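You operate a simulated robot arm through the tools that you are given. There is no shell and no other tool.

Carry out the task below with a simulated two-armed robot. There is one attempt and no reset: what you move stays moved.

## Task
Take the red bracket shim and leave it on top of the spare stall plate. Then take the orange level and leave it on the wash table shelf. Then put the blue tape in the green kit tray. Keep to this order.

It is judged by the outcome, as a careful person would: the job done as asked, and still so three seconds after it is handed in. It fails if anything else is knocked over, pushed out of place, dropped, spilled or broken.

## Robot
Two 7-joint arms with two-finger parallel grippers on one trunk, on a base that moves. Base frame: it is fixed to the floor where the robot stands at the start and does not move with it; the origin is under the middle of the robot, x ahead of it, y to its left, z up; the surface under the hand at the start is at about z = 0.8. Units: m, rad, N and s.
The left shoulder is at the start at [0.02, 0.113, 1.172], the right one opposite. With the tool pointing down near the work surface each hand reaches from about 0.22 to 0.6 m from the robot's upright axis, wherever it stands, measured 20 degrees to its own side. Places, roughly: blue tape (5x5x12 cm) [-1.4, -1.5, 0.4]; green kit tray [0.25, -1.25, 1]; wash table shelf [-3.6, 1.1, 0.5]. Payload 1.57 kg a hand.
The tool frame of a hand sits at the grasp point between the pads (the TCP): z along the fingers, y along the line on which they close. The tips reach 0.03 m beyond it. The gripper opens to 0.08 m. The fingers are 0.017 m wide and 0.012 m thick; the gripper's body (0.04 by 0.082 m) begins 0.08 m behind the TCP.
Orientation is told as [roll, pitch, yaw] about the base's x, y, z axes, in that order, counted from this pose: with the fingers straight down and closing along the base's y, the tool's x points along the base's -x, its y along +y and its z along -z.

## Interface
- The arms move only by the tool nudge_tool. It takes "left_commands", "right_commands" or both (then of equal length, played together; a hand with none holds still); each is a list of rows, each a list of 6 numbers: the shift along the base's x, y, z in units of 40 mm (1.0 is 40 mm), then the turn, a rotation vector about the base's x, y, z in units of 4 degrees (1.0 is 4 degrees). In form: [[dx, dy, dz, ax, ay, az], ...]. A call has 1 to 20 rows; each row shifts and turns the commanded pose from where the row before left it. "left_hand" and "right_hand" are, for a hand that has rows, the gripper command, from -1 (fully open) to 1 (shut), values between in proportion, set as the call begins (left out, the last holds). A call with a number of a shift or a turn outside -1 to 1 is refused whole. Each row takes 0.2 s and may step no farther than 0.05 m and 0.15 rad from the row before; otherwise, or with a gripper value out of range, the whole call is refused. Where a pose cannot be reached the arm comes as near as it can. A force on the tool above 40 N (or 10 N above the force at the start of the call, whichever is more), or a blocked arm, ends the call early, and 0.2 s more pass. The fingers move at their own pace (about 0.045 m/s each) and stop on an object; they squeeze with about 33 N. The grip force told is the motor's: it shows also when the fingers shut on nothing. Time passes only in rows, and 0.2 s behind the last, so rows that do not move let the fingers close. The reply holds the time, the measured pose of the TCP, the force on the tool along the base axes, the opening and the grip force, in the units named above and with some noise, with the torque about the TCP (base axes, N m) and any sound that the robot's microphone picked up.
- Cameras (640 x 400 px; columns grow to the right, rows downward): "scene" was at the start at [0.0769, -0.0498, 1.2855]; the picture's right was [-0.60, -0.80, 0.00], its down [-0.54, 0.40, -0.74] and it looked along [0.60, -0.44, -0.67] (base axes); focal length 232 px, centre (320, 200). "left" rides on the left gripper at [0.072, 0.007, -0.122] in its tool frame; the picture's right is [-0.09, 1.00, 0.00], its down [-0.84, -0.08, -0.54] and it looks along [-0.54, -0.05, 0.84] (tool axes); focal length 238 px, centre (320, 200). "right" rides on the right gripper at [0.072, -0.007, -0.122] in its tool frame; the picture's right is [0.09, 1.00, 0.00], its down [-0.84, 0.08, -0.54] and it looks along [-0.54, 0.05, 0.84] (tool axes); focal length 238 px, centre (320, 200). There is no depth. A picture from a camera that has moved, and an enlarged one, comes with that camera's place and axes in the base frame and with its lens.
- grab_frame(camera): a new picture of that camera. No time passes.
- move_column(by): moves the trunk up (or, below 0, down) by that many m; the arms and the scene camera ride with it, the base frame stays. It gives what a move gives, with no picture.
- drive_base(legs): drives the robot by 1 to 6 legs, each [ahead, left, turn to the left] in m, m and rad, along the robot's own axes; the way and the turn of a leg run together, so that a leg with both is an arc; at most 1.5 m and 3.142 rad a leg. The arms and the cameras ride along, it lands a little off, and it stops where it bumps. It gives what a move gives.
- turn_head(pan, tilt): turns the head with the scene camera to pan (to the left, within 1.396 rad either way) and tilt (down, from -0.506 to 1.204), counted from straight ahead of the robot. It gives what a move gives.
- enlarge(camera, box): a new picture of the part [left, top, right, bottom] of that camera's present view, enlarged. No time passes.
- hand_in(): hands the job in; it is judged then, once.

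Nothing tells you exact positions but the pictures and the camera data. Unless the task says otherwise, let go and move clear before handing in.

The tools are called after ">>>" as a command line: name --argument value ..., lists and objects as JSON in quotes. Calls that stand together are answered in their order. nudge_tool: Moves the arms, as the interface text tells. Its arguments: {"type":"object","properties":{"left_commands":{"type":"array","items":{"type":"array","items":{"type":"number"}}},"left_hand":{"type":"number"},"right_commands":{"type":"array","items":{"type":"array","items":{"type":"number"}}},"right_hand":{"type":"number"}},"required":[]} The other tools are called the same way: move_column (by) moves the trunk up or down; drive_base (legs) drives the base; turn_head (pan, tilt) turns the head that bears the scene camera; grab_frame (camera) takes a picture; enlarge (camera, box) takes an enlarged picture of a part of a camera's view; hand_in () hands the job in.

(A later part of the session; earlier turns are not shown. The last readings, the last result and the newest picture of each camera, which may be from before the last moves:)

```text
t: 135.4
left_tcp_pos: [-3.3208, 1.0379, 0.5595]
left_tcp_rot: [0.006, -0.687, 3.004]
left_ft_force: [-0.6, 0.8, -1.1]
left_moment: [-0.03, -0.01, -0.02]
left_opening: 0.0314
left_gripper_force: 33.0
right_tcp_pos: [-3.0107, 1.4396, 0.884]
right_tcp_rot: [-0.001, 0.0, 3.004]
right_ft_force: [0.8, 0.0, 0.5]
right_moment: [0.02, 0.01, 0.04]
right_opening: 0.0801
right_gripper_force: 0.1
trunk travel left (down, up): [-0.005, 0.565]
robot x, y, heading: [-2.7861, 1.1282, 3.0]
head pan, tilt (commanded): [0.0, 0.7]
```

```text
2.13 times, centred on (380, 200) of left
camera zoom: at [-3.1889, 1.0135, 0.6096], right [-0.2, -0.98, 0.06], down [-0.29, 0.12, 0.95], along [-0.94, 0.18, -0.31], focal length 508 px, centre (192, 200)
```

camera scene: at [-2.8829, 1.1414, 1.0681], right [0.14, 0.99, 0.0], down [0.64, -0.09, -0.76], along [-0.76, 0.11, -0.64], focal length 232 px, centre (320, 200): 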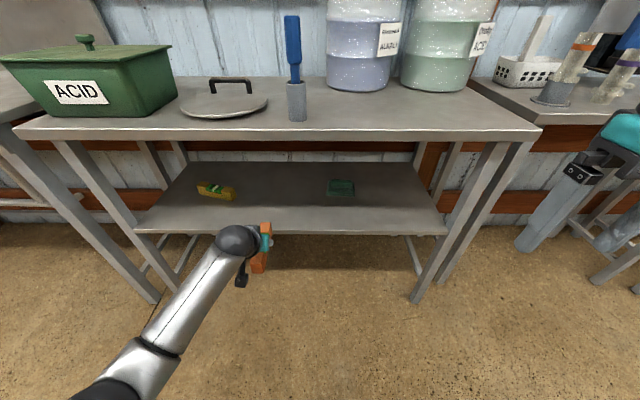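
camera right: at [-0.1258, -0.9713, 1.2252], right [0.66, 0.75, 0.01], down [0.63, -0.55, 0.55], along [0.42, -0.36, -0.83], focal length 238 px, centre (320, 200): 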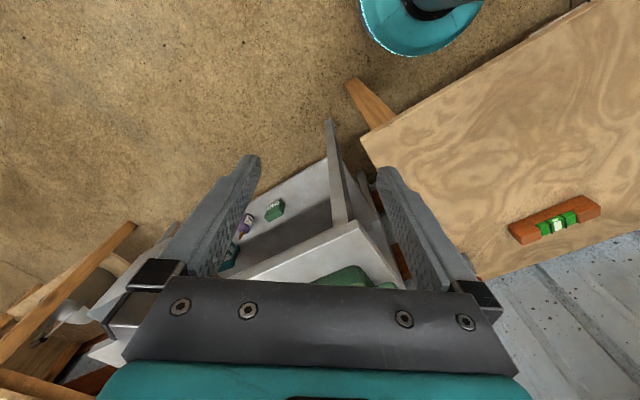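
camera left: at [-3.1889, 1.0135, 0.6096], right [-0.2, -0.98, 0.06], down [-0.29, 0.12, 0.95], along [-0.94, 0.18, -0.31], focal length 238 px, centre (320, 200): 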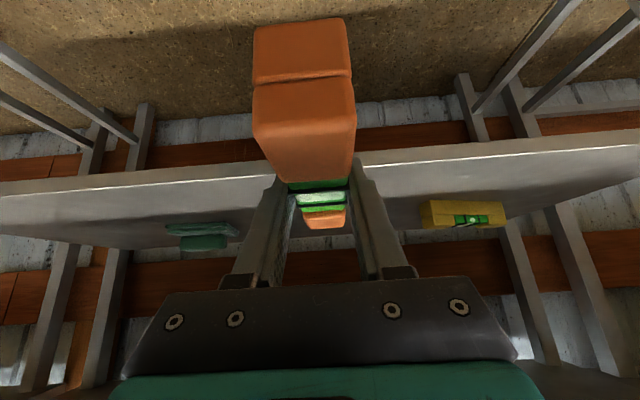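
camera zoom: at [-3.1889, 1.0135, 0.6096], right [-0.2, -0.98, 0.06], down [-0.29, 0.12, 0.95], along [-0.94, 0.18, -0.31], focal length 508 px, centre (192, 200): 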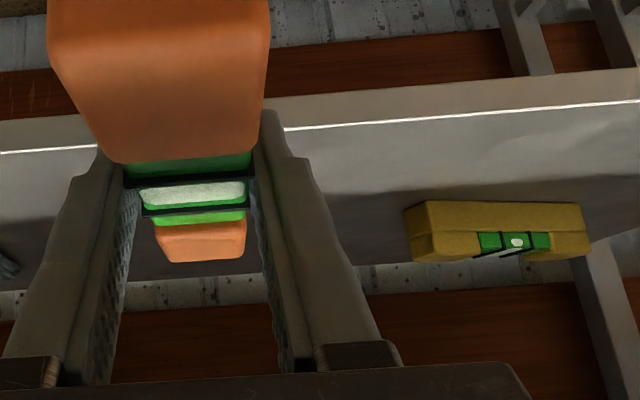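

Shelf height is ~0.50 with the front edge about 0.10 m beyond the TCP; the level's underside clears it by ~2.5 cm and the wrist stays under and in front of the table top. I'll drive in 0.19 m.

>>> drive_base --legs '[[0.19, 0, 0]]'

>>> enlarge --camera "scene" --box '[190, 160, 390, 300]'

>>> grab_frame --camera "scene"

>>> grab_frame --camera "left"

```text
t: 137.0
left_tcp_pos: [-3.5013, 1.0642, 0.5607]
left_tcp_rot: [0.005, -0.688, 3.003]
left_ft_force: [0.7, 0.5, -2.0]
left_moment: [-0.03, 0.04, -0.03]
left_opening: 0.0315
left_gripper_force: 32.9
right_tcp_pos: [-3.1917, 1.4649, 0.8832]
right_tcp_rot: [0.0, 0.001, 3.002]
right_ft_force: [-0.3, 0.4, -0.8]
right_moment: [-0.01, -0.03, 0.03]
right_opening: 0.08
right_gripper_force: 0.1
trunk travel left (down, up): [-0.005, 0.565]
robot x, y, heading: [-2.9719, 1.1497, 3.001]
head pan, tilt (commanded): [0.0, 0.7]
```

```text
2.86 times, centred on (290, 230) of scene
camera zoom: at [-3.064, 1.1671, 1.0681], right [0.14, 0.99, 0.0], down [0.64, -0.09, -0.76], along [-0.76, 0.11, -0.64], focal length 662 px, centre (406, 114)
```

zoom: 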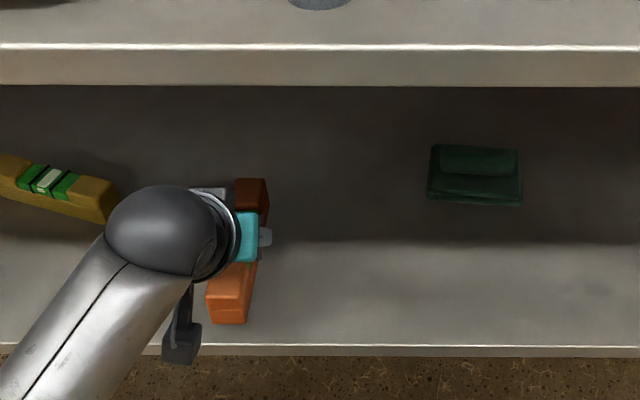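

```text
taken
camera scene: at [-3.064, 1.1671, 1.0681], right [0.14, 0.99, 0.0], down [0.64, -0.09, -0.76], along [-0.76, 0.11, -0.64], focal length 232 px, centre (320, 200)
```

scene: 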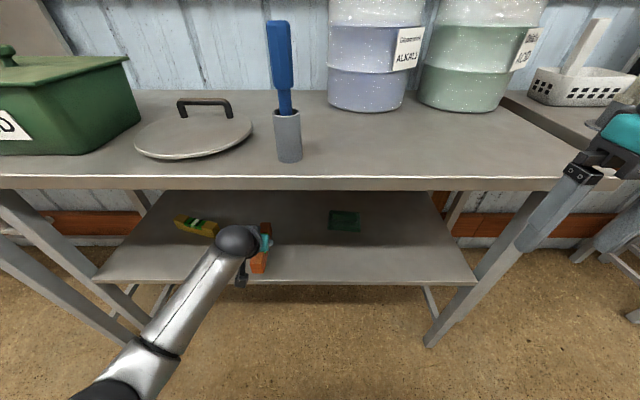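

```text
taken
camera left: at [-3.3701, 1.0395, 0.6095], right [-0.21, -0.98, 0.06], down [-0.29, 0.12, 0.95], along [-0.94, 0.18, -0.31], focal length 238 px, centre (320, 200)
```

left: 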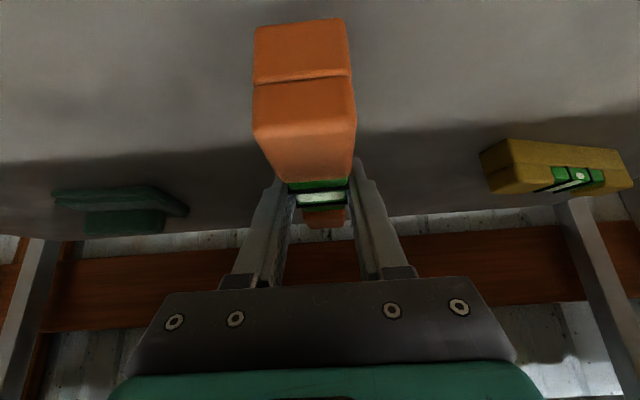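

The level is over the shelf, but its near end is only ~7 mm inside the front edge. I'll move 3 cm further in and then lower gently.

>>> nudge_tool --left_commands '[[-0.37, 0.052, 0, 0, 0, 0], [-0.37, 0.052, 0, 0, 0, 0], [0, 0, -0.2, 0, 0, 0], [0, 0, -0.2, 0, 0, 0], [0, 0, 0, 0, 0, 0]]' --left_hand 1

>>> nudge_tool --left_commands '[[0, 0, -0.1, 0, 0, 0], [0, 0, 0, 0, 0, 0]]' --left_hand 1

>>> enlarge --camera "scene" --box '[190, 160, 390, 300]'

>>> grab_frame --camera "left"

```text
t: 138.2
left_tcp_pos: [-3.5306, 1.0677, 0.545]
left_tcp_rot: [0.005, -0.688, 3.003]
left_ft_force: [0.5, 0.2, -0.9]
left_moment: [0.01, -0.01, -0.01]
left_opening: 0.0313
left_gripper_force: 32.6
right_tcp_pos: [-3.1911, 1.4644, 0.8834]
right_tcp_rot: [0.0, 0.0, 3.003]
right_ft_force: [0.6, 0.5, 0.6]
right_moment: [0.0, 0.0, 0.01]
right_opening: 0.0801
right_gripper_force: 0.0
trunk travel left (down, up): [-0.005, 0.565]
robot x, y, heading: [-2.9701, 1.1562, 3.001]
head pan, tilt (commanded): [0.0, 0.7]
```

```text
t: 138.8
left_tcp_pos: [-3.5291, 1.0676, 0.5409]
left_tcp_rot: [0.005, -0.687, 3.001]
left_ft_force: [-0.7, -0.2, -1.2]
left_moment: [0.0, 0.02, 0.01]
left_opening: 0.0312
left_gripper_force: 33.2
right_tcp_pos: [-3.1919, 1.4658, 0.8825]
right_tcp_rot: [0.0, 0.001, 3.001]
right_ft_force: [0.2, 0.3, -0.4]
right_moment: [-0.03, 0.02, -0.01]
right_opening: 0.0801
right_gripper_force: 0.1
trunk travel left (down, up): [-0.005, 0.565]
robot x, y, heading: [-2.9704, 1.1562, 2.996]
head pan, tilt (commanded): [0.0, 0.7]
```

```text
2.86 times, centred on (290, 230) of scene
camera zoom: at [-3.064, 1.1671, 1.0681], right [0.14, 0.99, 0.0], down [0.64, -0.09, -0.76], along [-0.76, 0.11, -0.64], focal length 662 px, centre (406, 114)
```

zoom: 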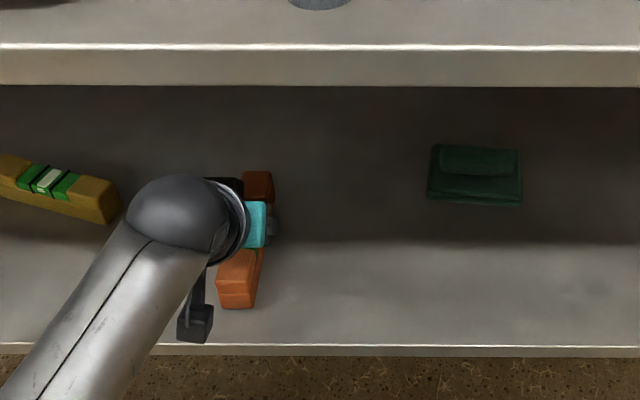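

```text
taken
camera left: at [-3.3993, 1.0428, 0.5906], right [-0.21, -0.98, 0.06], down [-0.29, 0.12, 0.95], along [-0.94, 0.18, -0.31], focal length 238 px, centre (320, 200)
```

left: 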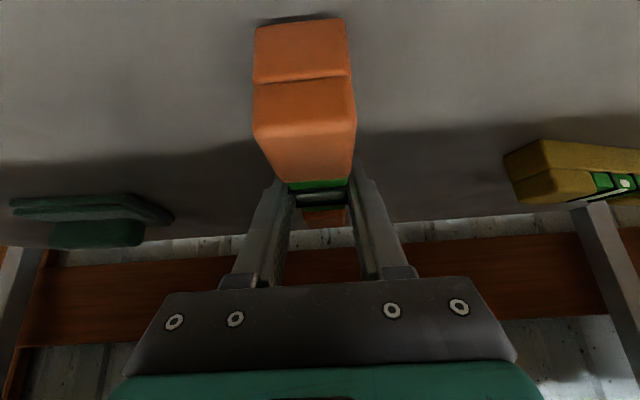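

Still no contact; the level's underside is a few mm above the shelf. Continuing down in small steps.

>>> nudge_tool --left_commands '[[0, 0, -0.08, 0, 0, 0], [0, 0, 0, 0, 0, 0]]' --left_hand 1

>>> nudge_tool --left_commands '[[0, 0, -0.07, 0, 0, 0], [0, 0, 0, 0, 0, 0]]' --left_hand 1

>>> nudge_tool --left_commands '[[0, 0, -0.05, 0, 0, 0], [0, 0, 0, 0, 0, 0]]' --left_hand 1

```text
t: 139.4
left_tcp_pos: [-3.5301, 1.0666, 0.5375]
left_tcp_rot: [0.005, -0.688, 3.001]
left_ft_force: [0.2, -0.4, -0.7]
left_moment: [-0.05, -0.01, 0.0]
left_opening: 0.0312
left_gripper_force: 33.1
right_tcp_pos: [-3.1914, 1.4657, 0.8828]
right_tcp_rot: [-0.001, -0.001, 2.999]
right_ft_force: [0.7, 0.5, -0.1]
right_moment: [-0.03, 0.02, -0.01]
right_opening: 0.0799
right_gripper_force: 0.1
trunk travel left (down, up): [-0.005, 0.565]
robot x, y, heading: [-2.9707, 1.1549, 3.0]
head pan, tilt (commanded): [0.0, 0.7]
```

```text
t: 140.0
left_tcp_pos: [-3.5291, 1.0669, 0.5353]
left_tcp_rot: [0.005, -0.688, 3.002]
left_ft_force: [0.7, -0.3, 2.0]
left_moment: [0.02, -0.37, -0.02]
left_opening: 0.0314
left_gripper_force: 32.7
right_tcp_pos: [-3.1917, 1.4656, 0.8833]
right_tcp_rot: [0.002, -0.001, 2.999]
right_ft_force: [-1.3, -0.7, -0.1]
right_moment: [0.03, -0.01, -0.02]
right_opening: 0.0799
right_gripper_force: 0.0
trunk travel left (down, up): [-0.005, 0.565]
robot x, y, heading: [-2.9705, 1.1566, 3.002]
head pan, tilt (commanded): [0.0, 0.7]
```

```text
t: 140.6
left_tcp_pos: [-3.531, 1.0674, 0.5353]
left_tcp_rot: [0.004, -0.693, 3.004]
left_ft_force: [4.6, -1.2, 13.9]
left_moment: [-0.01, -0.62, -0.04]
left_opening: 0.0314
left_gripper_force: 32.9
right_tcp_pos: [-3.1902, 1.4659, 0.8835]
right_tcp_rot: [0.002, -0.001, 3.001]
right_ft_force: [-0.3, -0.3, 0.4]
right_moment: [-0.02, -0.01, 0.01]
right_opening: 0.08
right_gripper_force: 0.0
trunk travel left (down, up): [-0.005, 0.565]
robot x, y, heading: [-2.9712, 1.1488, 3.001]
head pan, tilt (commanded): [0.0, 0.7]
```

Contact with the shelf confirmed (~14 N). I'll ease off a touch and open the hand.

>>> nudge_tool --left_commands '[[0, 0, 0.04, 0, 0, 0], [0, 0, 0, 0, 0, 0]]' --left_hand 1

>>> nudge_tool --left_commands '[[0, 0, 0, 0, 0, 0], [0, 0, 0, 0, 0, 0], [0, 0, 0, 0, 0, 0]]' --left_hand -0.6

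>>> grab_frame --camera "left"

>>> enlarge --camera "scene" --box '[190, 160, 390, 300]'

```text
t: 141.2
left_tcp_pos: [-3.5312, 1.0678, 0.5354]
left_tcp_rot: [0.005, -0.692, 3.003]
left_ft_force: [-1.7, 1.1, 6.5]
left_moment: [0.17, 0.62, -0.04]
left_opening: 0.0313
left_gripper_force: 33.0
right_tcp_pos: [-3.1926, 1.4653, 0.8829]
right_tcp_rot: [-0.001, -0.002, 3.0]
right_ft_force: [0.3, -0.3, -0.1]
right_moment: [-0.02, -0.03, -0.01]
right_opening: 0.0801
right_gripper_force: 0.1
trunk travel left (down, up): [-0.005, 0.565]
robot x, y, heading: [-2.9702, 1.1529, 3.004]
head pan, tilt (commanded): [0.0, 0.7]
```

```text
t: 142.0
left_tcp_pos: [-3.5303, 1.0666, 0.5329]
left_tcp_rot: [0.005, -0.687, 3.002]
left_ft_force: [-0.1, -0.7, -0.6]
left_moment: [0.03, 0.0, 0.02]
left_opening: 0.064
left_gripper_force: 0.0
right_tcp_pos: [-3.1907, 1.4653, 0.8835]
right_tcp_rot: [0.0, 0.0, 3.0]
right_ft_force: [-0.6, 0.2, -0.2]
right_moment: [-0.03, 0.01, -0.01]
right_opening: 0.08
right_gripper_force: 0.1
trunk travel left (down, up): [-0.005, 0.565]
robot x, y, heading: [-2.9717, 1.1549, 3.001]
head pan, tilt (commanded): [0.0, 0.7]
```

```text
taken
camera left: at [-3.4, 1.0424, 0.5833], right [-0.21, -0.98, 0.06], down [-0.29, 0.12, 0.95], along [-0.94, 0.18, -0.31], focal length 238 px, centre (320, 200)
```

left: 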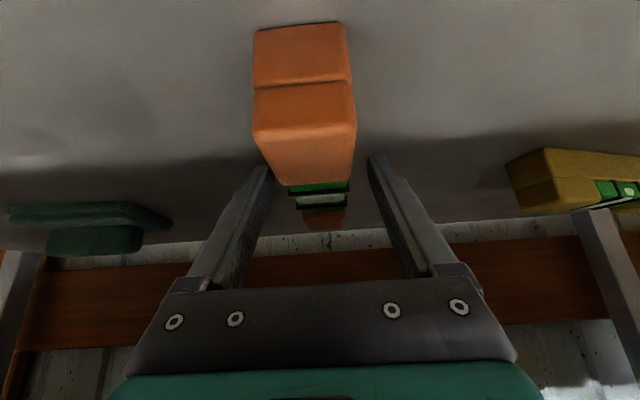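

```text
2.86 times, centred on (290, 230) of scene
camera zoom: at [-3.0639, 1.1672, 1.0681], right [0.14, 0.99, 0.0], down [0.64, -0.09, -0.76], along [-0.76, 0.11, -0.64], focal length 662 px, centre (406, 114)
```

zoom: 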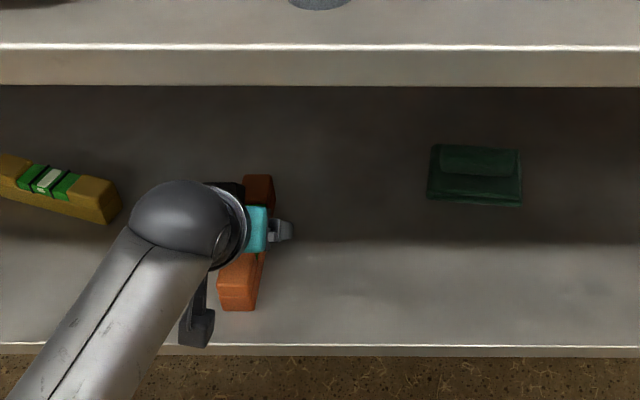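

Released cleanly; the level rests on the shelf. I'll withdraw the hand backward and slightly up.

>>> nudge_tool --left_commands '[[0.3, -0.042, 0.2, 0, 0, 0], [0.49, -0.069, 0.25, 0, 0, 0], [0.49, -0.069, 0.25, 0, 0, 0], [0.6, -0.084, 0.2, 0, 0, 0], [0.6, -0.084, 0.2, 0, 0, 0], [0.6, -0.084, 0.2, 0, 0, 0]]' --left_hand -0.6

>>> grab_frame --camera "left"

>>> grab_frame --camera "scene"

```text
t: 143.4
left_tcp_pos: [-3.4072, 1.0483, 0.5863]
left_tcp_rot: [0.005, -0.687, 3.002]
left_ft_force: [0.4, 0.2, 0.2]
left_moment: [-0.01, 0.02, -0.01]
left_opening: 0.0641
left_gripper_force: 0.1
right_tcp_pos: [-3.1905, 1.4651, 0.8836]
right_tcp_rot: [0.001, -0.001, 3.001]
right_ft_force: [-0.2, -0.3, 0.0]
right_moment: [0.02, -0.03, 0.01]
right_opening: 0.0801
right_gripper_force: 0.1
trunk travel left (down, up): [-0.005, 0.565]
robot x, y, heading: [-2.9741, 1.1537, 3.0]
head pan, tilt (commanded): [0.0, 0.7]
```

```text
taken
camera left: at [-3.2766, 1.024, 0.637], right [-0.2, -0.98, 0.06], down [-0.29, 0.12, 0.95], along [-0.94, 0.18, -0.31], focal length 238 px, centre (320, 200)
```

left: 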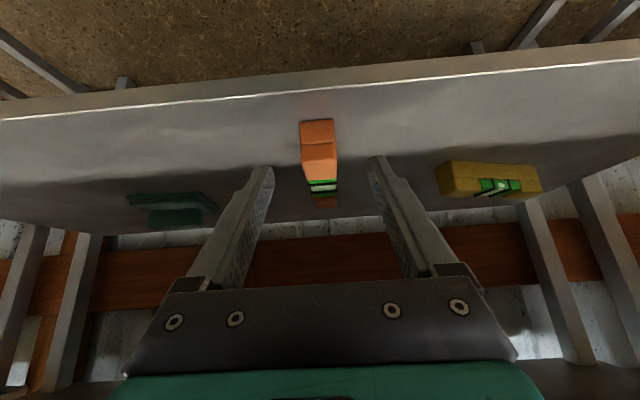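

```text
taken
camera scene: at [-3.064, 1.1672, 1.0681], right [0.14, 0.99, 0.0], down [0.64, -0.09, -0.76], along [-0.76, 0.11, -0.64], focal length 232 px, centre (320, 200)
```

scene: 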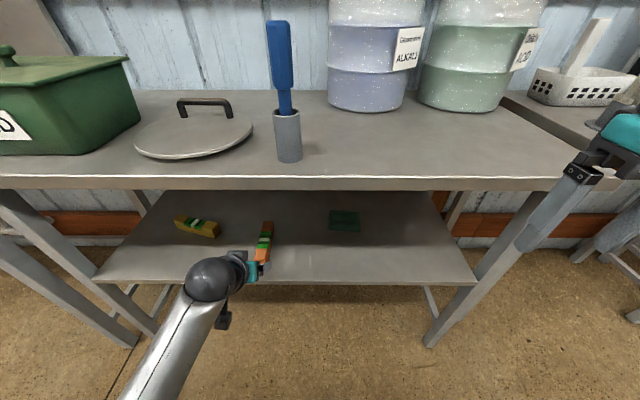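

The orange level rests well inside the shelf between the other two items, undisturbed. Now I'll back off, raise the trunk, stretch the arms forward again for the passage, and return for the blue tape.

>>> drive_base --legs '[[-0.38, 0, 0]]'

>>> move_column --by 0.22

>>> nudge_tool --left_commands '[[-0.2, 0, 0.6, 0, 0, 0], [-0.2, 0, 0.6, 0, 0, 0], [-0.2, 0, 0.6, 0, 0, 0], [-0.2, 0, 0.6, 0, 0, 0], [-0.3, 0.1, 0, 0, 0, 0], [-0.3, 0.1, 0, 0, 0, 0], [-0.3, 0.1, 0, 0, 0, 0], [-0.3, 0.1, 0, 0, 0, 0]]' --right_commands '[[-0.75, -0.2, 0, 0, 0, 0], [-0.75, -0.2, 0, 0, 0, 0], [-0.75, -0.2, 0, 0, 0, 0], [-0.75, -0.2, 0, 0, 0, 0], [-0.75, -0.2, 0, 0, 0, 0], [-0.75, -0.2, 0, 0, 0, 0], [-0.75, -0.2, 0, 0, 0, 0], [-0.75, -0.2, 0, 0, 0, 0]]' --left_hand -1 --right_hand -1

>>> grab_frame --camera "scene"

```text
t: 145.7
left_tcp_pos: [-3.0447, 0.9988, 0.5872]
left_tcp_rot: [0.005, -0.686, 3.0]
left_ft_force: [-0.7, 0.6, -0.2]
left_moment: [0.0, -0.01, -0.01]
left_opening: 0.0639
left_gripper_force: 0.0
right_tcp_pos: [-2.8268, 1.4152, 0.8832]
right_tcp_rot: [0.0, 0.0, 2.995]
right_ft_force: [0.2, -0.2, -0.2]
right_moment: [-0.01, -0.01, 0.0]
right_opening: 0.0801
right_gripper_force: 0.1
trunk travel left (down, up): [-0.005, 0.565]
robot x, y, heading: [-2.6069, 1.103, 2.996]
head pan, tilt (commanded): [0.0, 0.7]
```

```text
t: 148.0
left_tcp_pos: [-3.0436, 0.9973, 0.8078]
left_tcp_rot: [0.004, -0.688, 3.001]
left_ft_force: [0.0, -0.1, -0.3]
left_moment: [-0.02, 0.04, -0.01]
left_opening: 0.0642
left_gripper_force: 0.0
right_tcp_pos: [-2.8248, 1.4147, 1.1028]
right_tcp_rot: [0.0, 0.0, 2.998]
right_ft_force: [-0.1, 0.0, 0.0]
right_moment: [0.0, -0.03, 0.0]
right_opening: 0.0801
right_gripper_force: 0.1
trunk travel left (down, up): [-0.225, 0.345]
robot x, y, heading: [-2.6076, 1.0989, 2.996]
head pan, tilt (commanded): [0.0, 0.7]
```

```text
t: 149.8
left_tcp_pos: [-3.1239, 1.0147, 0.9028]
left_tcp_rot: [0.005, -0.687, 2.999]
left_ft_force: [0.4, -0.8, 0.0]
left_moment: [-0.03, 0.02, 0.01]
left_opening: 0.0799
left_gripper_force: 0.0
right_tcp_pos: [-3.0693, 1.3505, 1.1019]
right_tcp_rot: [0.001, 0.0, 3.0]
right_ft_force: [0.7, -0.4, 0.4]
right_moment: [-0.01, 0.0, 0.0]
right_opening: 0.08
right_gripper_force: 0.1
trunk travel left (down, up): [-0.225, 0.345]
robot x, y, heading: [-2.61, 1.1012, 2.992]
head pan, tilt (commanded): [0.0, 0.7]
```

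```text
taken
camera scene: at [-2.701, 1.115, 1.288], right [0.14, 0.99, 0.0], down [0.64, -0.09, -0.76], along [-0.76, 0.11, -0.64], focal length 232 px, centre (320, 200)
```

scene: 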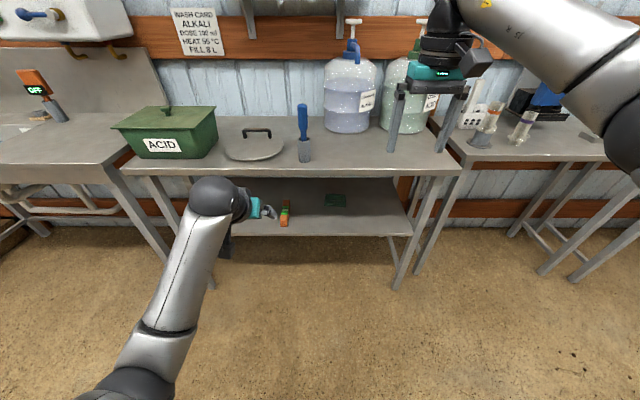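

I'll square up to heading π, slide back to the passage line, and check the pose before reversing through.

>>> drive_base --legs '[[0, 0, 0.146], [-0.12, 0.93, 0]]'

>>> turn_head --pan 1.39 --tilt 0.5

>>> grab_frame --camera "scene"

>>> turn_head --pan -1.39 --tilt 0.5

>>> grab_frame --camera "scene"

```text
t: 155.4
left_tcp_pos: [-2.9878, 0.0044, 0.9018]
left_tcp_rot: [0.006, -0.688, 3.134]
left_ft_force: [0.3, 0.2, -0.6]
left_moment: [0.02, 0.01, -0.01]
left_opening: 0.08
left_gripper_force: 0.1
right_tcp_pos: [-2.9807, 0.3445, 1.1018]
right_tcp_rot: [-0.001, 0.001, 3.134]
right_ft_force: [0.5, 0.4, 0.3]
right_moment: [0.0, 0.0, -0.02]
right_opening: 0.0801
right_gripper_force: 0.0
trunk travel left (down, up): [-0.225, 0.345]
robot x, y, heading: [-2.4919, 0.1634, 3.132]
head pan, tilt (commanded): [0.0, 0.7]
```

```text
t: 157.0
left_tcp_pos: [-2.988, 0.0041, 0.9025]
left_tcp_rot: [0.006, -0.687, 3.134]
left_ft_force: [1.3, 0.8, 0.0]
left_moment: [-0.05, 0.0, 0.01]
left_opening: 0.0798
left_gripper_force: 0.0
right_tcp_pos: [-2.9804, 0.3442, 1.1023]
right_tcp_rot: [0.001, -0.001, 3.133]
right_ft_force: [0.0, -0.4, -0.3]
right_moment: [-0.03, -0.04, -0.02]
right_opening: 0.0799
right_gripper_force: 0.0
trunk travel left (down, up): [-0.225, 0.345]
robot x, y, heading: [-2.4866, 0.1594, 3.131]
head pan, tilt (commanded): [1.389, 0.499]
```

```text
taken
camera scene: at [-2.5165, 0.0707, 1.3058], right [-0.98, 0.19, 0.0], down [0.09, 0.47, -0.88], along [-0.17, -0.86, -0.48], focal length 232 px, centre (320, 200)
```

scene: 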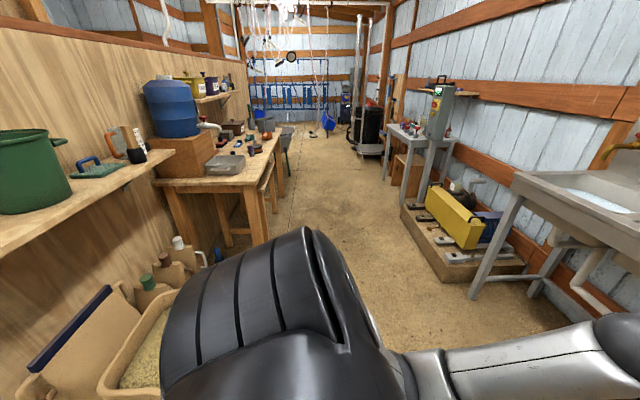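

```text
t: 159.4
left_tcp_pos: [-2.9887, 0.0044, 0.9034]
left_tcp_rot: [0.006, -0.687, 3.135]
left_ft_force: [0.1, -0.3, 0.0]
left_moment: [0.0, 0.01, 0.02]
left_opening: 0.0803
left_gripper_force: 0.2
right_tcp_pos: [-2.9814, 0.3445, 1.1031]
right_tcp_rot: [-0.001, -0.001, 3.131]
right_ft_force: [-0.2, -0.2, -0.6]
right_moment: [-0.01, 0.02, -0.01]
right_opening: 0.08
right_gripper_force: 0.1
trunk travel left (down, up): [-0.225, 0.345]
robot x, y, heading: [-2.4893, 0.1578, 3.133]
head pan, tilt (commanded): [-1.389, 0.499]
```

```text
taken
camera scene: at [-2.5149, 0.2497, 1.3058], right [0.98, 0.17, 0.0], down [0.08, -0.47, -0.88], along [-0.15, 0.86, -0.48], focal length 232 px, centre (320, 200)
```

scene: 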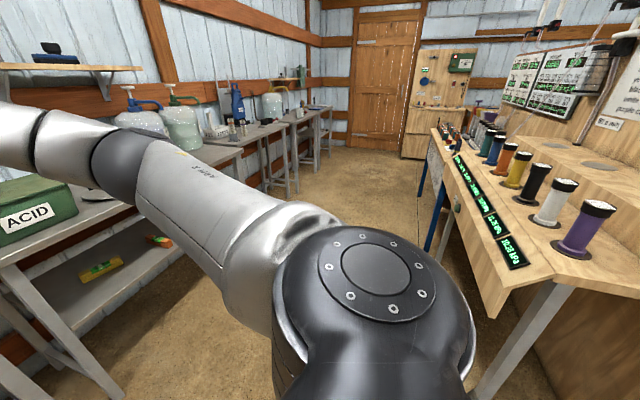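

The way I came in is clear on both sides. I'll reverse through the passage on the same line.

>>> drive_base --legs '[[-0.95, -0.02, 0], [-0.95, -0.01, 0]]'

>>> turn_head --pan 0.9 --tilt 0.5

>>> grab_frame --camera "scene"

>>> enlarge --camera "scene" --box '[200, 130, 440, 300]'

```text
t: 168.9
left_tcp_pos: [-1.0848, 0.0263, 0.9021]
left_tcp_rot: [0.006, -0.687, -3.139]
left_ft_force: [-0.5, -0.3, 0.6]
left_moment: [-0.03, 0.0, -0.02]
left_opening: 0.0799
left_gripper_force: 0.0
right_tcp_pos: [-1.0796, 0.3662, 1.1025]
right_tcp_rot: [-0.001, 0.0, 3.139]
right_ft_force: [0.0, -0.7, -0.3]
right_moment: [0.02, -0.01, 0.0]
right_opening: 0.0802
right_gripper_force: 0.0
trunk travel left (down, up): [-0.225, 0.345]
robot x, y, heading: [-0.5881, 0.1848, 3.145]
head pan, tilt (commanded): [-1.389, 0.499]
```

```text
t: 171.1
left_tcp_pos: [-1.0861, 0.0247, 0.9031]
left_tcp_rot: [0.005, -0.687, -3.14]
left_ft_force: [-0.5, 0.3, 0.3]
left_moment: [0.01, -0.02, 0.0]
left_opening: 0.0799
left_gripper_force: 0.2
right_tcp_pos: [-1.0808, 0.365, 1.1021]
right_tcp_rot: [0.0, 0.001, 3.139]
right_ft_force: [0.1, -0.5, 0.5]
right_moment: [-0.01, -0.01, 0.01]
right_opening: 0.0801
right_gripper_force: 0.0
trunk travel left (down, up): [-0.225, 0.345]
robot x, y, heading: [-0.588, 0.1844, 3.139]
head pan, tilt (commanded): [0.901, 0.499]
```

```text
taken
camera scene: at [-0.6534, 0.1144, 1.3058], right [-0.78, 0.62, 0.0], down [0.3, 0.37, -0.88], along [-0.55, -0.69, -0.48], focal length 232 px, centre (320, 200)
```

scene: 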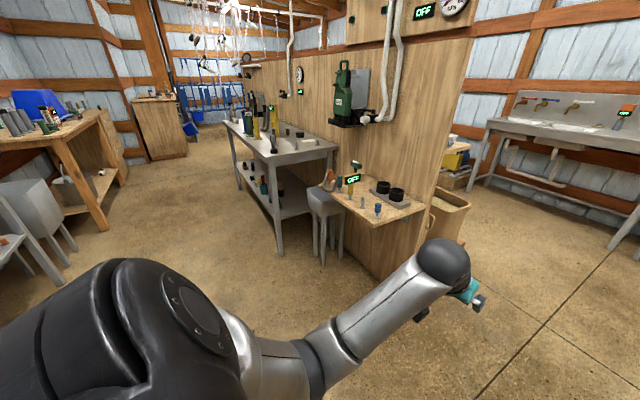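

```text
2.35 times, centred on (320, 215) of scene
camera zoom: at [-0.6534, 0.1144, 1.3058], right [-0.78, 0.62, 0.0], down [0.3, 0.37, -0.88], along [-0.55, -0.69, -0.48], focal length 545 px, centre (320, 165)
```

zoom: 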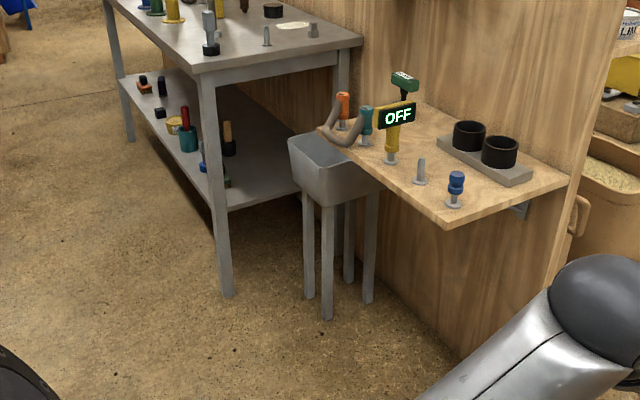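

I'm back through the passage. Next I'll slide left to stand in front of the tool table and look at its lower shelf for the blue tape.

>>> drive_base --legs '[[0, 1.45, 0]]'

>>> turn_head --pan 0.1 --tilt 0.65

>>> grab_frame --camera "scene"

>>> grab_frame --camera "left"

```text
t: 178.2
left_tcp_pos: [-1.0719, -1.4245, 0.9035]
left_tcp_rot: [0.007, -0.687, -3.124]
left_ft_force: [-0.2, -0.1, -0.3]
left_moment: [-0.03, 0.04, 0.01]
left_opening: 0.0799
left_gripper_force: 0.1
right_tcp_pos: [-1.072, -1.0854, 1.1031]
right_tcp_rot: [-0.001, 0.0, -3.127]
right_ft_force: [-0.1, -0.4, -0.1]
right_moment: [-0.02, -0.01, 0.0]
right_opening: 0.08
right_gripper_force: 0.1
trunk travel left (down, up): [-0.225, 0.345]
robot x, y, heading: [-0.575, -1.2593, -3.123]
head pan, tilt (commanded): [0.901, 0.499]
```

```text
t: 179.4
left_tcp_pos: [-1.0721, -1.4244, 0.9026]
left_tcp_rot: [0.004, -0.687, -3.124]
left_ft_force: [0.6, 0.3, 0.9]
left_moment: [-0.04, 0.0, 0.02]
left_opening: 0.0802
left_gripper_force: 0.0
right_tcp_pos: [-1.0724, -1.0852, 1.1023]
right_tcp_rot: [0.0, 0.001, -3.126]
right_ft_force: [0.1, 1.5, 0.3]
right_moment: [-0.01, -0.02, -0.03]
right_opening: 0.08
right_gripper_force: 0.0
trunk travel left (down, up): [-0.225, 0.345]
robot x, y, heading: [-0.5777, -1.2599, -3.123]
head pan, tilt (commanded): [0.099, 0.649]
```

```text
taken
camera scene: at [-0.673, -1.2675, 1.2924], right [-0.11, 0.99, 0.0], down [0.6, 0.07, -0.8], along [-0.79, -0.09, -0.6], focal length 232 px, centre (320, 200)
```

scene: 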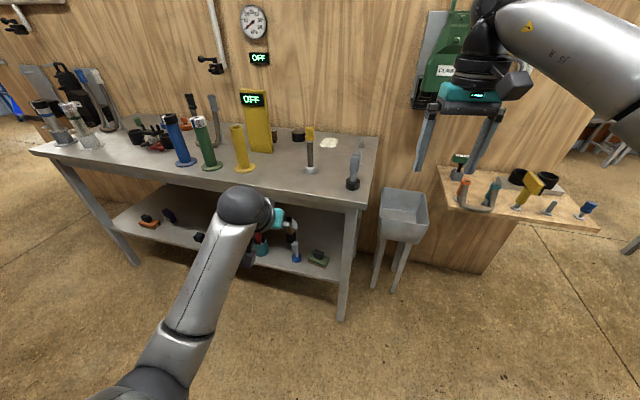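

```text
taken
camera left: at [-0.9396, -1.4289, 0.9521], right [-0.05, -1.0, 0.06], down [-0.3, 0.07, 0.95], along [-0.95, 0.03, -0.31], focal length 238 px, centre (320, 200)
```

left: 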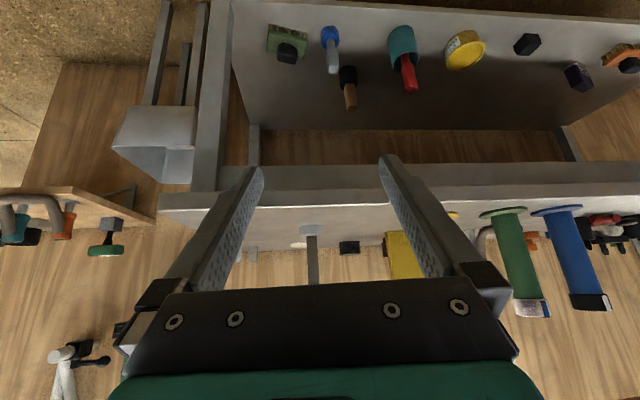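

The lower shelf holds several items. I'll zoom in to identify the blue tape near (−1.4, −1.5).

>>> enlarge --camera "left" --box '[220, 0, 500, 140]'

>>> enlarge --camera "scene" --box '[100, 180, 370, 330]'

>>> enlarge --camera "left" --box '[440, 0, 640, 130]'

```text
2.29 times, centred on (360, 70) of left
camera zoom: at [-0.9396, -1.4289, 0.9521], right [-0.05, -1.0, 0.06], down [-0.3, 0.07, 0.95], along [-0.95, 0.03, -0.31], focal length 545 px, centre (229, 497)
```

zoom: 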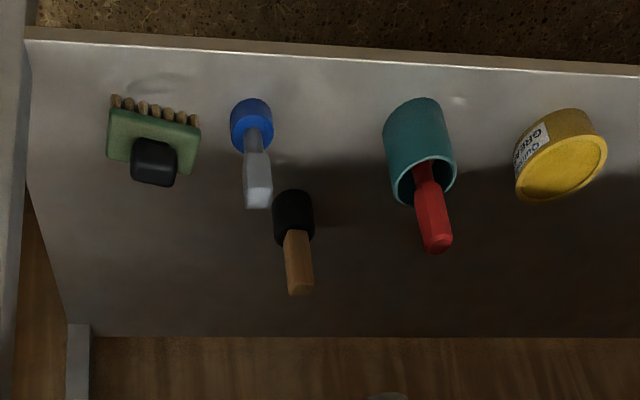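

```text
2.37 times, centred on (235, 255) of scene
camera zoom: at [-0.673, -1.2675, 1.2924], right [-0.11, 0.99, 0.0], down [0.6, 0.07, -0.8], along [-0.79, -0.09, -0.6], focal length 550 px, centre (522, 70)
```

zoom: 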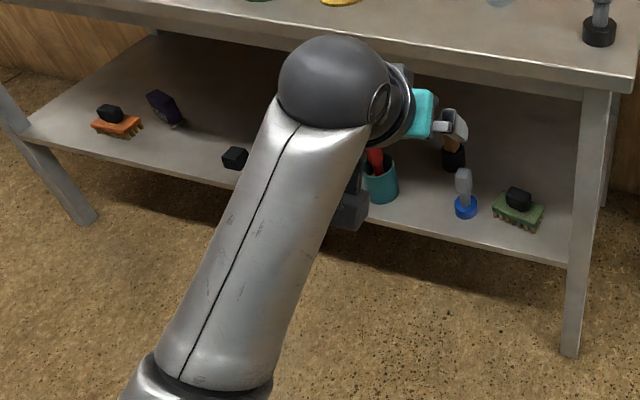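

```text
3.08 times, centred on (540, 65) of left
camera zoom: at [-0.9396, -1.4289, 0.9521], right [-0.05, -1.0, 0.06], down [-0.3, 0.07, 0.95], along [-0.95, 0.03, -0.31], focal length 733 px, centre (-357, 615)
```

zoom: 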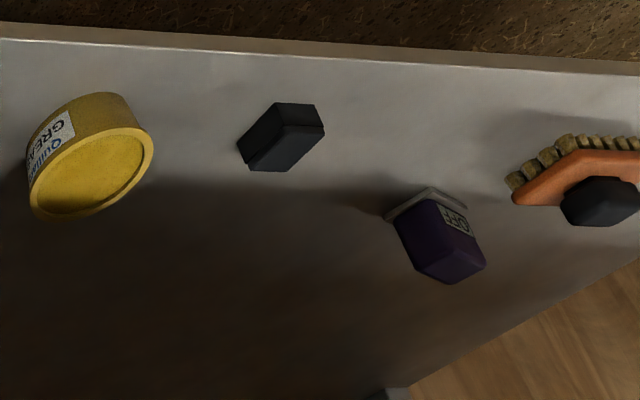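

The blue tape is the blue-based item with a gray post at about (−1.41, −1.47) on the shelf (z≈0.35), near the front edge. This table is also turned about 8°. I'll retract the right hand, square up to the table and stand off in front.

>>> nudge_tool --right_commands '[[0.75, 0.3, 0, 0, 0, 0], [0.75, 0.3, 0, 0, 0, 0], [0.75, 0.3, 0, 0, 0, 0], [0.75, 0.3, 0, 0, 0, 0], [0.75, 0.3, 0, 0, 0, 0], [0.75, 0.3, 0, 0, 0, 0], [0.75, 0.3, 0, 0, 0, 0], [0.75, 0.3, 0, 0, 0, 0]]' --right_hand -1

>>> drive_base --legs '[[0, 0, -0.166], [0.017, 0.171, 0]]'

>>> turn_head --pan 0.0 --tilt 0.7

>>> grab_frame --camera "scene"

>>> grab_frame --camera "left"

```text
t: 181.2
left_tcp_pos: [-1.0706, -1.4252, 0.9036]
left_tcp_rot: [0.004, -0.688, -3.123]
left_ft_force: [0.6, -0.2, 0.1]
left_moment: [0.02, -0.02, 0.0]
left_opening: 0.0798
left_gripper_force: 0.1
right_tcp_pos: [-0.8307, -0.9898, 1.0996]
right_tcp_rot: [0.0, -0.001, -3.127]
right_ft_force: [-0.2, 0.2, 0.1]
right_moment: [0.0, 0.0, -0.03]
right_opening: 0.0799
right_gripper_force: 0.1
trunk travel left (down, up): [-0.225, 0.345]
robot x, y, heading: [-0.5791, -1.2598, -3.124]
head pan, tilt (commanded): [0.099, 0.649]
```

```text
t: 183.3
left_tcp_pos: [-1.1363, -1.5063, 0.903]
left_tcp_rot: [0.006, -0.687, 2.992]
left_ft_force: [0.3, -0.3, -0.7]
left_moment: [0.01, -0.01, -0.01]
left_opening: 0.0798
left_gripper_force: 0.0
right_tcp_pos: [-0.825, -1.1172, 1.0996]
right_tcp_rot: [0.002, 0.0, 2.988]
right_ft_force: [1.2, -1.1, 0.5]
right_moment: [0.01, -0.02, -0.01]
right_opening: 0.08
right_gripper_force: 0.0
trunk travel left (down, up): [-0.225, 0.345]
robot x, y, heading: [-0.6201, -1.4246, 2.988]
head pan, tilt (commanded): [0.099, 0.649]
```

```text
t: 184.0
left_tcp_pos: [-1.1358, -1.5067, 0.9031]
left_tcp_rot: [0.005, -0.689, 2.993]
left_ft_force: [-0.9, 0.0, 0.1]
left_moment: [0.0, 0.0, 0.0]
left_opening: 0.0799
left_gripper_force: 0.0
right_tcp_pos: [-0.8255, -1.1172, 1.0995]
right_tcp_rot: [-0.001, 0.0, 2.987]
right_ft_force: [0.2, 0.3, -0.4]
right_moment: [0.01, -0.02, -0.01]
right_opening: 0.0801
right_gripper_force: 0.1
trunk travel left (down, up): [-0.225, 0.345]
robot x, y, heading: [-0.6164, -1.426, 2.987]
head pan, tilt (commanded): [0.0, 0.7]
```

```text
taken
camera scene: at [-0.713, -1.4087, 1.2881], right [0.15, 0.99, 0.0], down [0.64, -0.1, -0.77], along [-0.76, 0.12, -0.64], focal length 232 px, centre (320, 200)
```

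scene: 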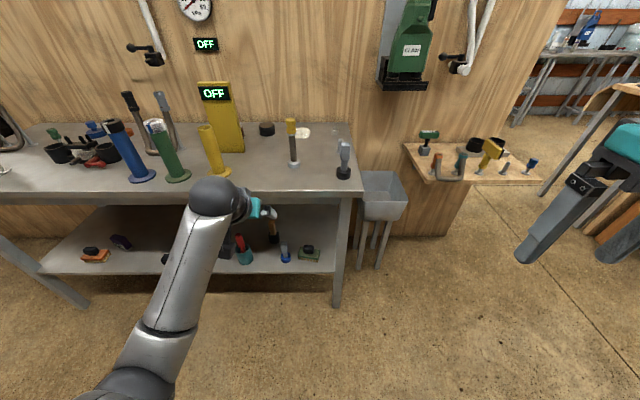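

```text
taken
camera left: at [-1.0055, -1.5317, 0.9521], right [-0.22, -0.97, 0.06], down [-0.29, 0.12, 0.95], along [-0.93, 0.19, -0.31], focal length 238 px, centre (320, 200)
```

left: 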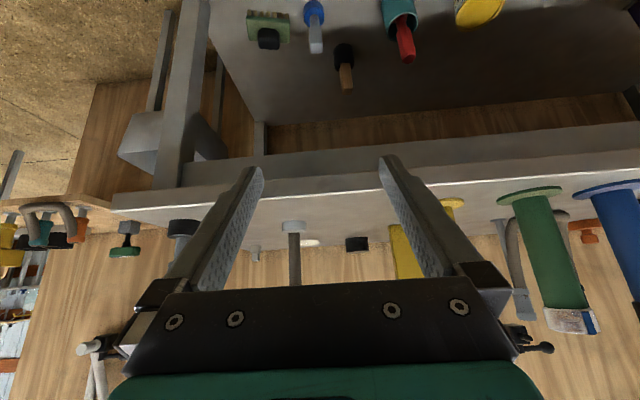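

The table is square in view and the blue tape stands at the shelf's front between the green brush and the black-handled item. I'll zoom in for its exact place.

>>> enlarge --camera "scene" --box '[220, 190, 360, 290]'

>>> enlarge --camera "left" --box '[230, 0, 430, 110]'

```text
4.00 times, centred on (290, 240) of scene
camera zoom: at [-0.713, -1.4087, 1.2881], right [0.15, 0.99, 0.0], down [0.64, -0.1, -0.77], along [-0.76, 0.12, -0.64], focal length 927 px, centre (440, 40)
```

zoom: 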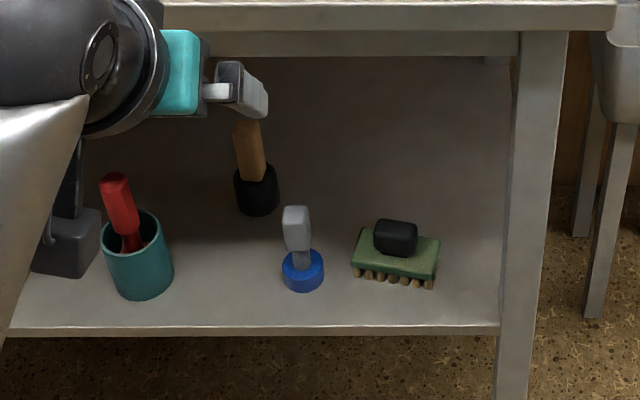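

```text
3.20 times, centred on (330, 55) of left
camera zoom: at [-1.0055, -1.5317, 0.9521], right [-0.22, -0.97, 0.06], down [-0.29, 0.12, 0.95], along [-0.93, 0.19, -0.31], focal length 763 px, centre (288, 664)
```

zoom: 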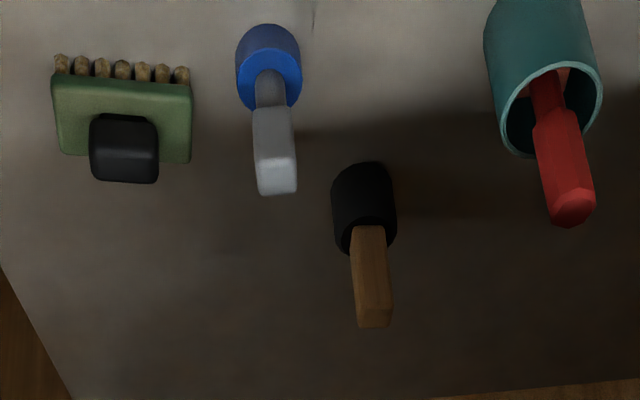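

The tape's handle sits 0.27 m ahead of the hand's plane and laterally matches it within 4 mm. I'll lower the trunk and hand in front of the shelf, with the fingers partly closed to pass the green brush.

>>> move_column --by -0.22

>>> nudge_tool --left_commands '[[0.1, -0.01, -0.8, 0, 0, 0], [0.1, -0.01, -0.8, 0, 0, 0], [0.1, -0.01, -0.8, 0, 0, 0], [0.1, -0.01, -0.8, 0, 0, 0], [0.1, -0.01, -0.8, 0, 0, 0], [0, 0, -0.8, 0, 0, 0], [0, 0, -0.8, 0, 0, 0], [0, 0, 0, 0, 0, 0]]' --left_hand -0.4

>>> grab_frame --camera "scene"

>>> grab_frame --camera "left"

```text
t: 186.3
left_tcp_pos: [-1.1349, -1.506, 0.6829]
left_tcp_rot: [0.005, -0.687, 2.992]
left_ft_force: [-0.8, -0.4, 0.5]
left_moment: [0.01, 0.02, 0.01]
left_opening: 0.0801
left_gripper_force: 0.1
right_tcp_pos: [-0.8251, -1.1177, 0.8799]
right_tcp_rot: [0.001, 0.0, 2.988]
right_ft_force: [0.6, 0.4, 0.3]
right_moment: [-0.02, -0.01, 0.05]
right_opening: 0.0802
right_gripper_force: 0.2
trunk travel left (down, up): [-0.005, 0.565]
robot x, y, heading: [-0.6168, -1.4199, 2.989]
head pan, tilt (commanded): [0.0, 0.7]
```

```text
t: 188.1
left_tcp_pos: [-1.1183, -1.5115, 0.4612]
left_tcp_rot: [0.005, -0.69, 2.991]
left_ft_force: [0.4, -0.8, -0.4]
left_moment: [0.0, 0.03, -0.01]
left_opening: 0.0559
left_gripper_force: 0.1
right_tcp_pos: [-0.8263, -1.1179, 0.8799]
right_tcp_rot: [0.0, -0.001, 2.988]
right_ft_force: [-0.9, 0.8, 0.3]
right_moment: [-0.02, -0.01, -0.02]
right_opening: 0.08
right_gripper_force: 0.1
trunk travel left (down, up): [-0.005, 0.565]
robot x, y, heading: [-0.6225, -1.4242, 2.989]
head pan, tilt (commanded): [0.0, 0.7]
```

```text
taken
camera scene: at [-0.713, -1.4086, 1.0681], right [0.15, 0.99, 0.0], down [0.64, -0.1, -0.76], along [-0.76, 0.12, -0.64], focal length 232 px, centre (320, 200)
```

scene: 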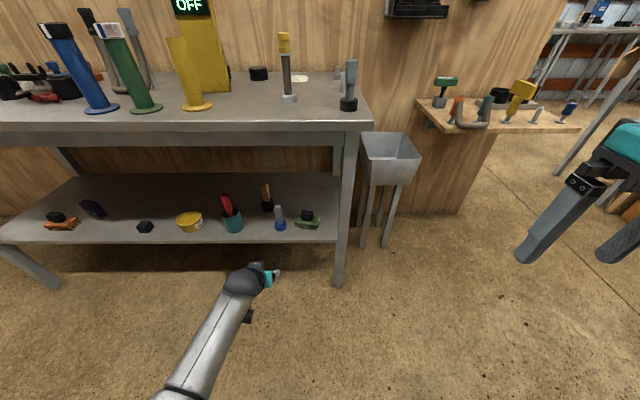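

```text
taken
camera left: at [-0.9875, -1.5374, 0.5101], right [-0.22, -0.97, 0.06], down [-0.29, 0.13, 0.95], along [-0.93, 0.19, -0.31], focal length 238 px, centre (320, 200)
```

left: 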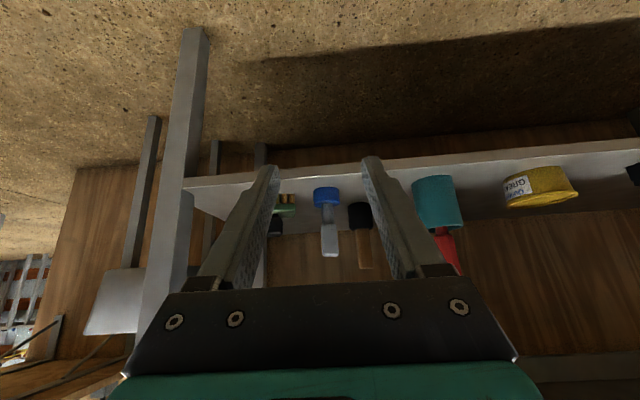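

The tape's handle appears centred between the fingers. I'll lower 2 cm and drive in 0.2 m, then check again.

>>> nudge_tool --left_commands '[[0, 0.06, -0.3, 0, 0, 0], [0, 0.02, -0.2, 0, 0, 0], [0, 0, 0, 0, 0, 0]]' --left_hand -0.4

>>> drive_base --legs '[[0.19, 0, 0]]'

>>> grab_frame --camera "left"

>>> enlarge --camera "scene" --box '[190, 180, 370, 320]'

```text
t: 188.9
left_tcp_pos: [-1.117, -1.5058, 0.4397]
left_tcp_rot: [0.006, -0.687, 2.991]
left_ft_force: [-0.4, 0.1, 0.6]
left_moment: [-0.01, 0.0, 0.0]
left_opening: 0.0559
left_gripper_force: 0.1
right_tcp_pos: [-0.8259, -1.117, 0.8797]
right_tcp_rot: [0.001, 0.0, 2.988]
right_ft_force: [0.3, 0.1, 0.4]
right_moment: [-0.01, 0.05, -0.01]
right_opening: 0.0802
right_gripper_force: 0.1
trunk travel left (down, up): [-0.005, 0.565]
robot x, y, heading: [-0.6209, -1.4215, 2.99]
head pan, tilt (commanded): [0.0, 0.7]
```

```text
t: 190.5
left_tcp_pos: [-1.3002, -1.4791, 0.4397]
left_tcp_rot: [0.004, -0.687, 2.997]
left_ft_force: [0.4, -0.4, -1.0]
left_moment: [0.02, 0.02, 0.0]
left_opening: 0.0563
left_gripper_force: 0.0
right_tcp_pos: [-1.0119, -1.0903, 0.8802]
right_tcp_rot: [0.0, 0.002, 2.996]
right_ft_force: [-0.6, -0.1, -0.8]
right_moment: [-0.01, 0.02, -0.01]
right_opening: 0.0803
right_gripper_force: 0.1
trunk travel left (down, up): [-0.005, 0.565]
robot x, y, heading: [-0.803, -1.3935, 2.994]
head pan, tilt (commanded): [0.0, 0.7]
```

```text
taken
camera left: at [-1.1694, -1.506, 0.4883], right [-0.21, -0.98, 0.06], down [-0.29, 0.12, 0.95], along [-0.93, 0.18, -0.31], focal length 238 px, centre (320, 200)
```

left: 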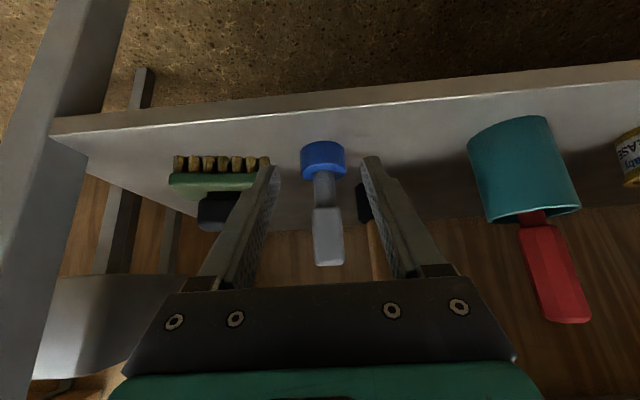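

```text
2.86 times, centred on (280, 250) of scene
camera zoom: at [-0.8971, -1.3814, 1.0681], right [0.15, 0.99, 0.0], down [0.64, -0.09, -0.77], along [-0.76, 0.11, -0.64], focal length 662 px, centre (434, 57)
```

zoom: 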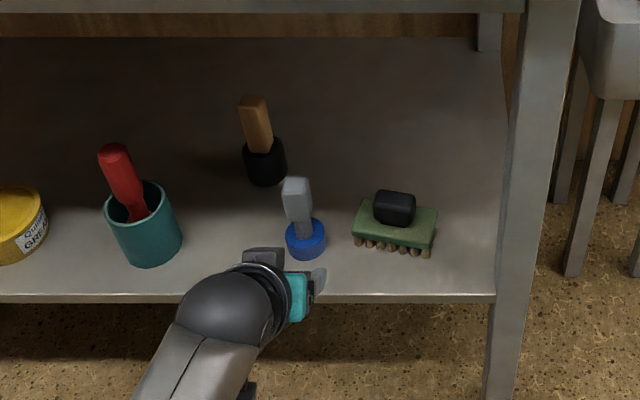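

Lateral alignment is within 2 mm, with 0.105 m to go. I'll drive the last 0.1 m.

>>> drive_base --legs '[[0.1, 0, 0]]'

>>> grab_frame --camera "left"

>>> enlarge --camera "scene" --box '[190, 180, 370, 320]'

```text
t: 191.6
left_tcp_pos: [-1.3946, -1.4662, 0.4387]
left_tcp_rot: [0.007, -0.687, 2.993]
left_ft_force: [0.1, 0.5, -0.2]
left_moment: [0.01, -0.02, 0.03]
left_opening: 0.0558
left_gripper_force: 0.0
right_tcp_pos: [-1.1063, -1.076, 0.8809]
right_tcp_rot: [-0.001, -0.001, 2.994]
right_ft_force: [0.5, 0.2, 0.3]
right_moment: [0.02, 0.01, 0.01]
right_opening: 0.0801
right_gripper_force: 0.1
trunk travel left (down, up): [-0.005, 0.565]
robot x, y, heading: [-0.8958, -1.3806, 2.992]
head pan, tilt (commanded): [0.0, 0.7]
```

```text
taken
camera left: at [-1.264, -1.4916, 0.4883], right [-0.21, -0.98, 0.06], down [-0.29, 0.12, 0.95], along [-0.93, 0.18, -0.31], focal length 238 px, centre (320, 200)
```

left: 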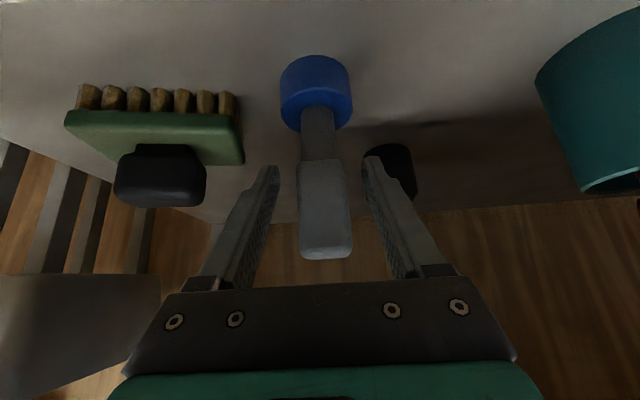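

```text
2.86 times, centred on (280, 250) of scene
camera zoom: at [-0.9915, -1.3672, 1.0681], right [0.15, 0.99, 0.0], down [0.64, -0.1, -0.77], along [-0.76, 0.11, -0.64], focal length 662 px, centre (434, 57)
```

zoom: 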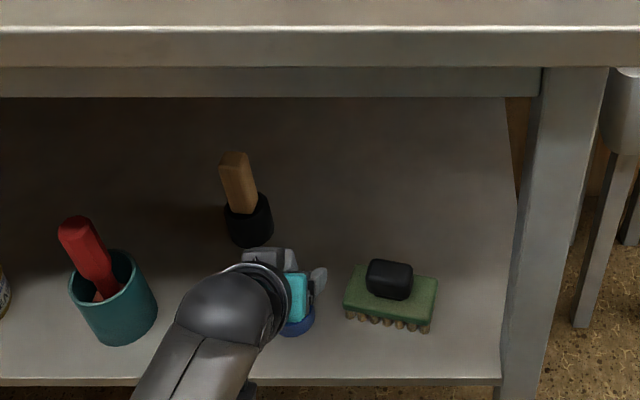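

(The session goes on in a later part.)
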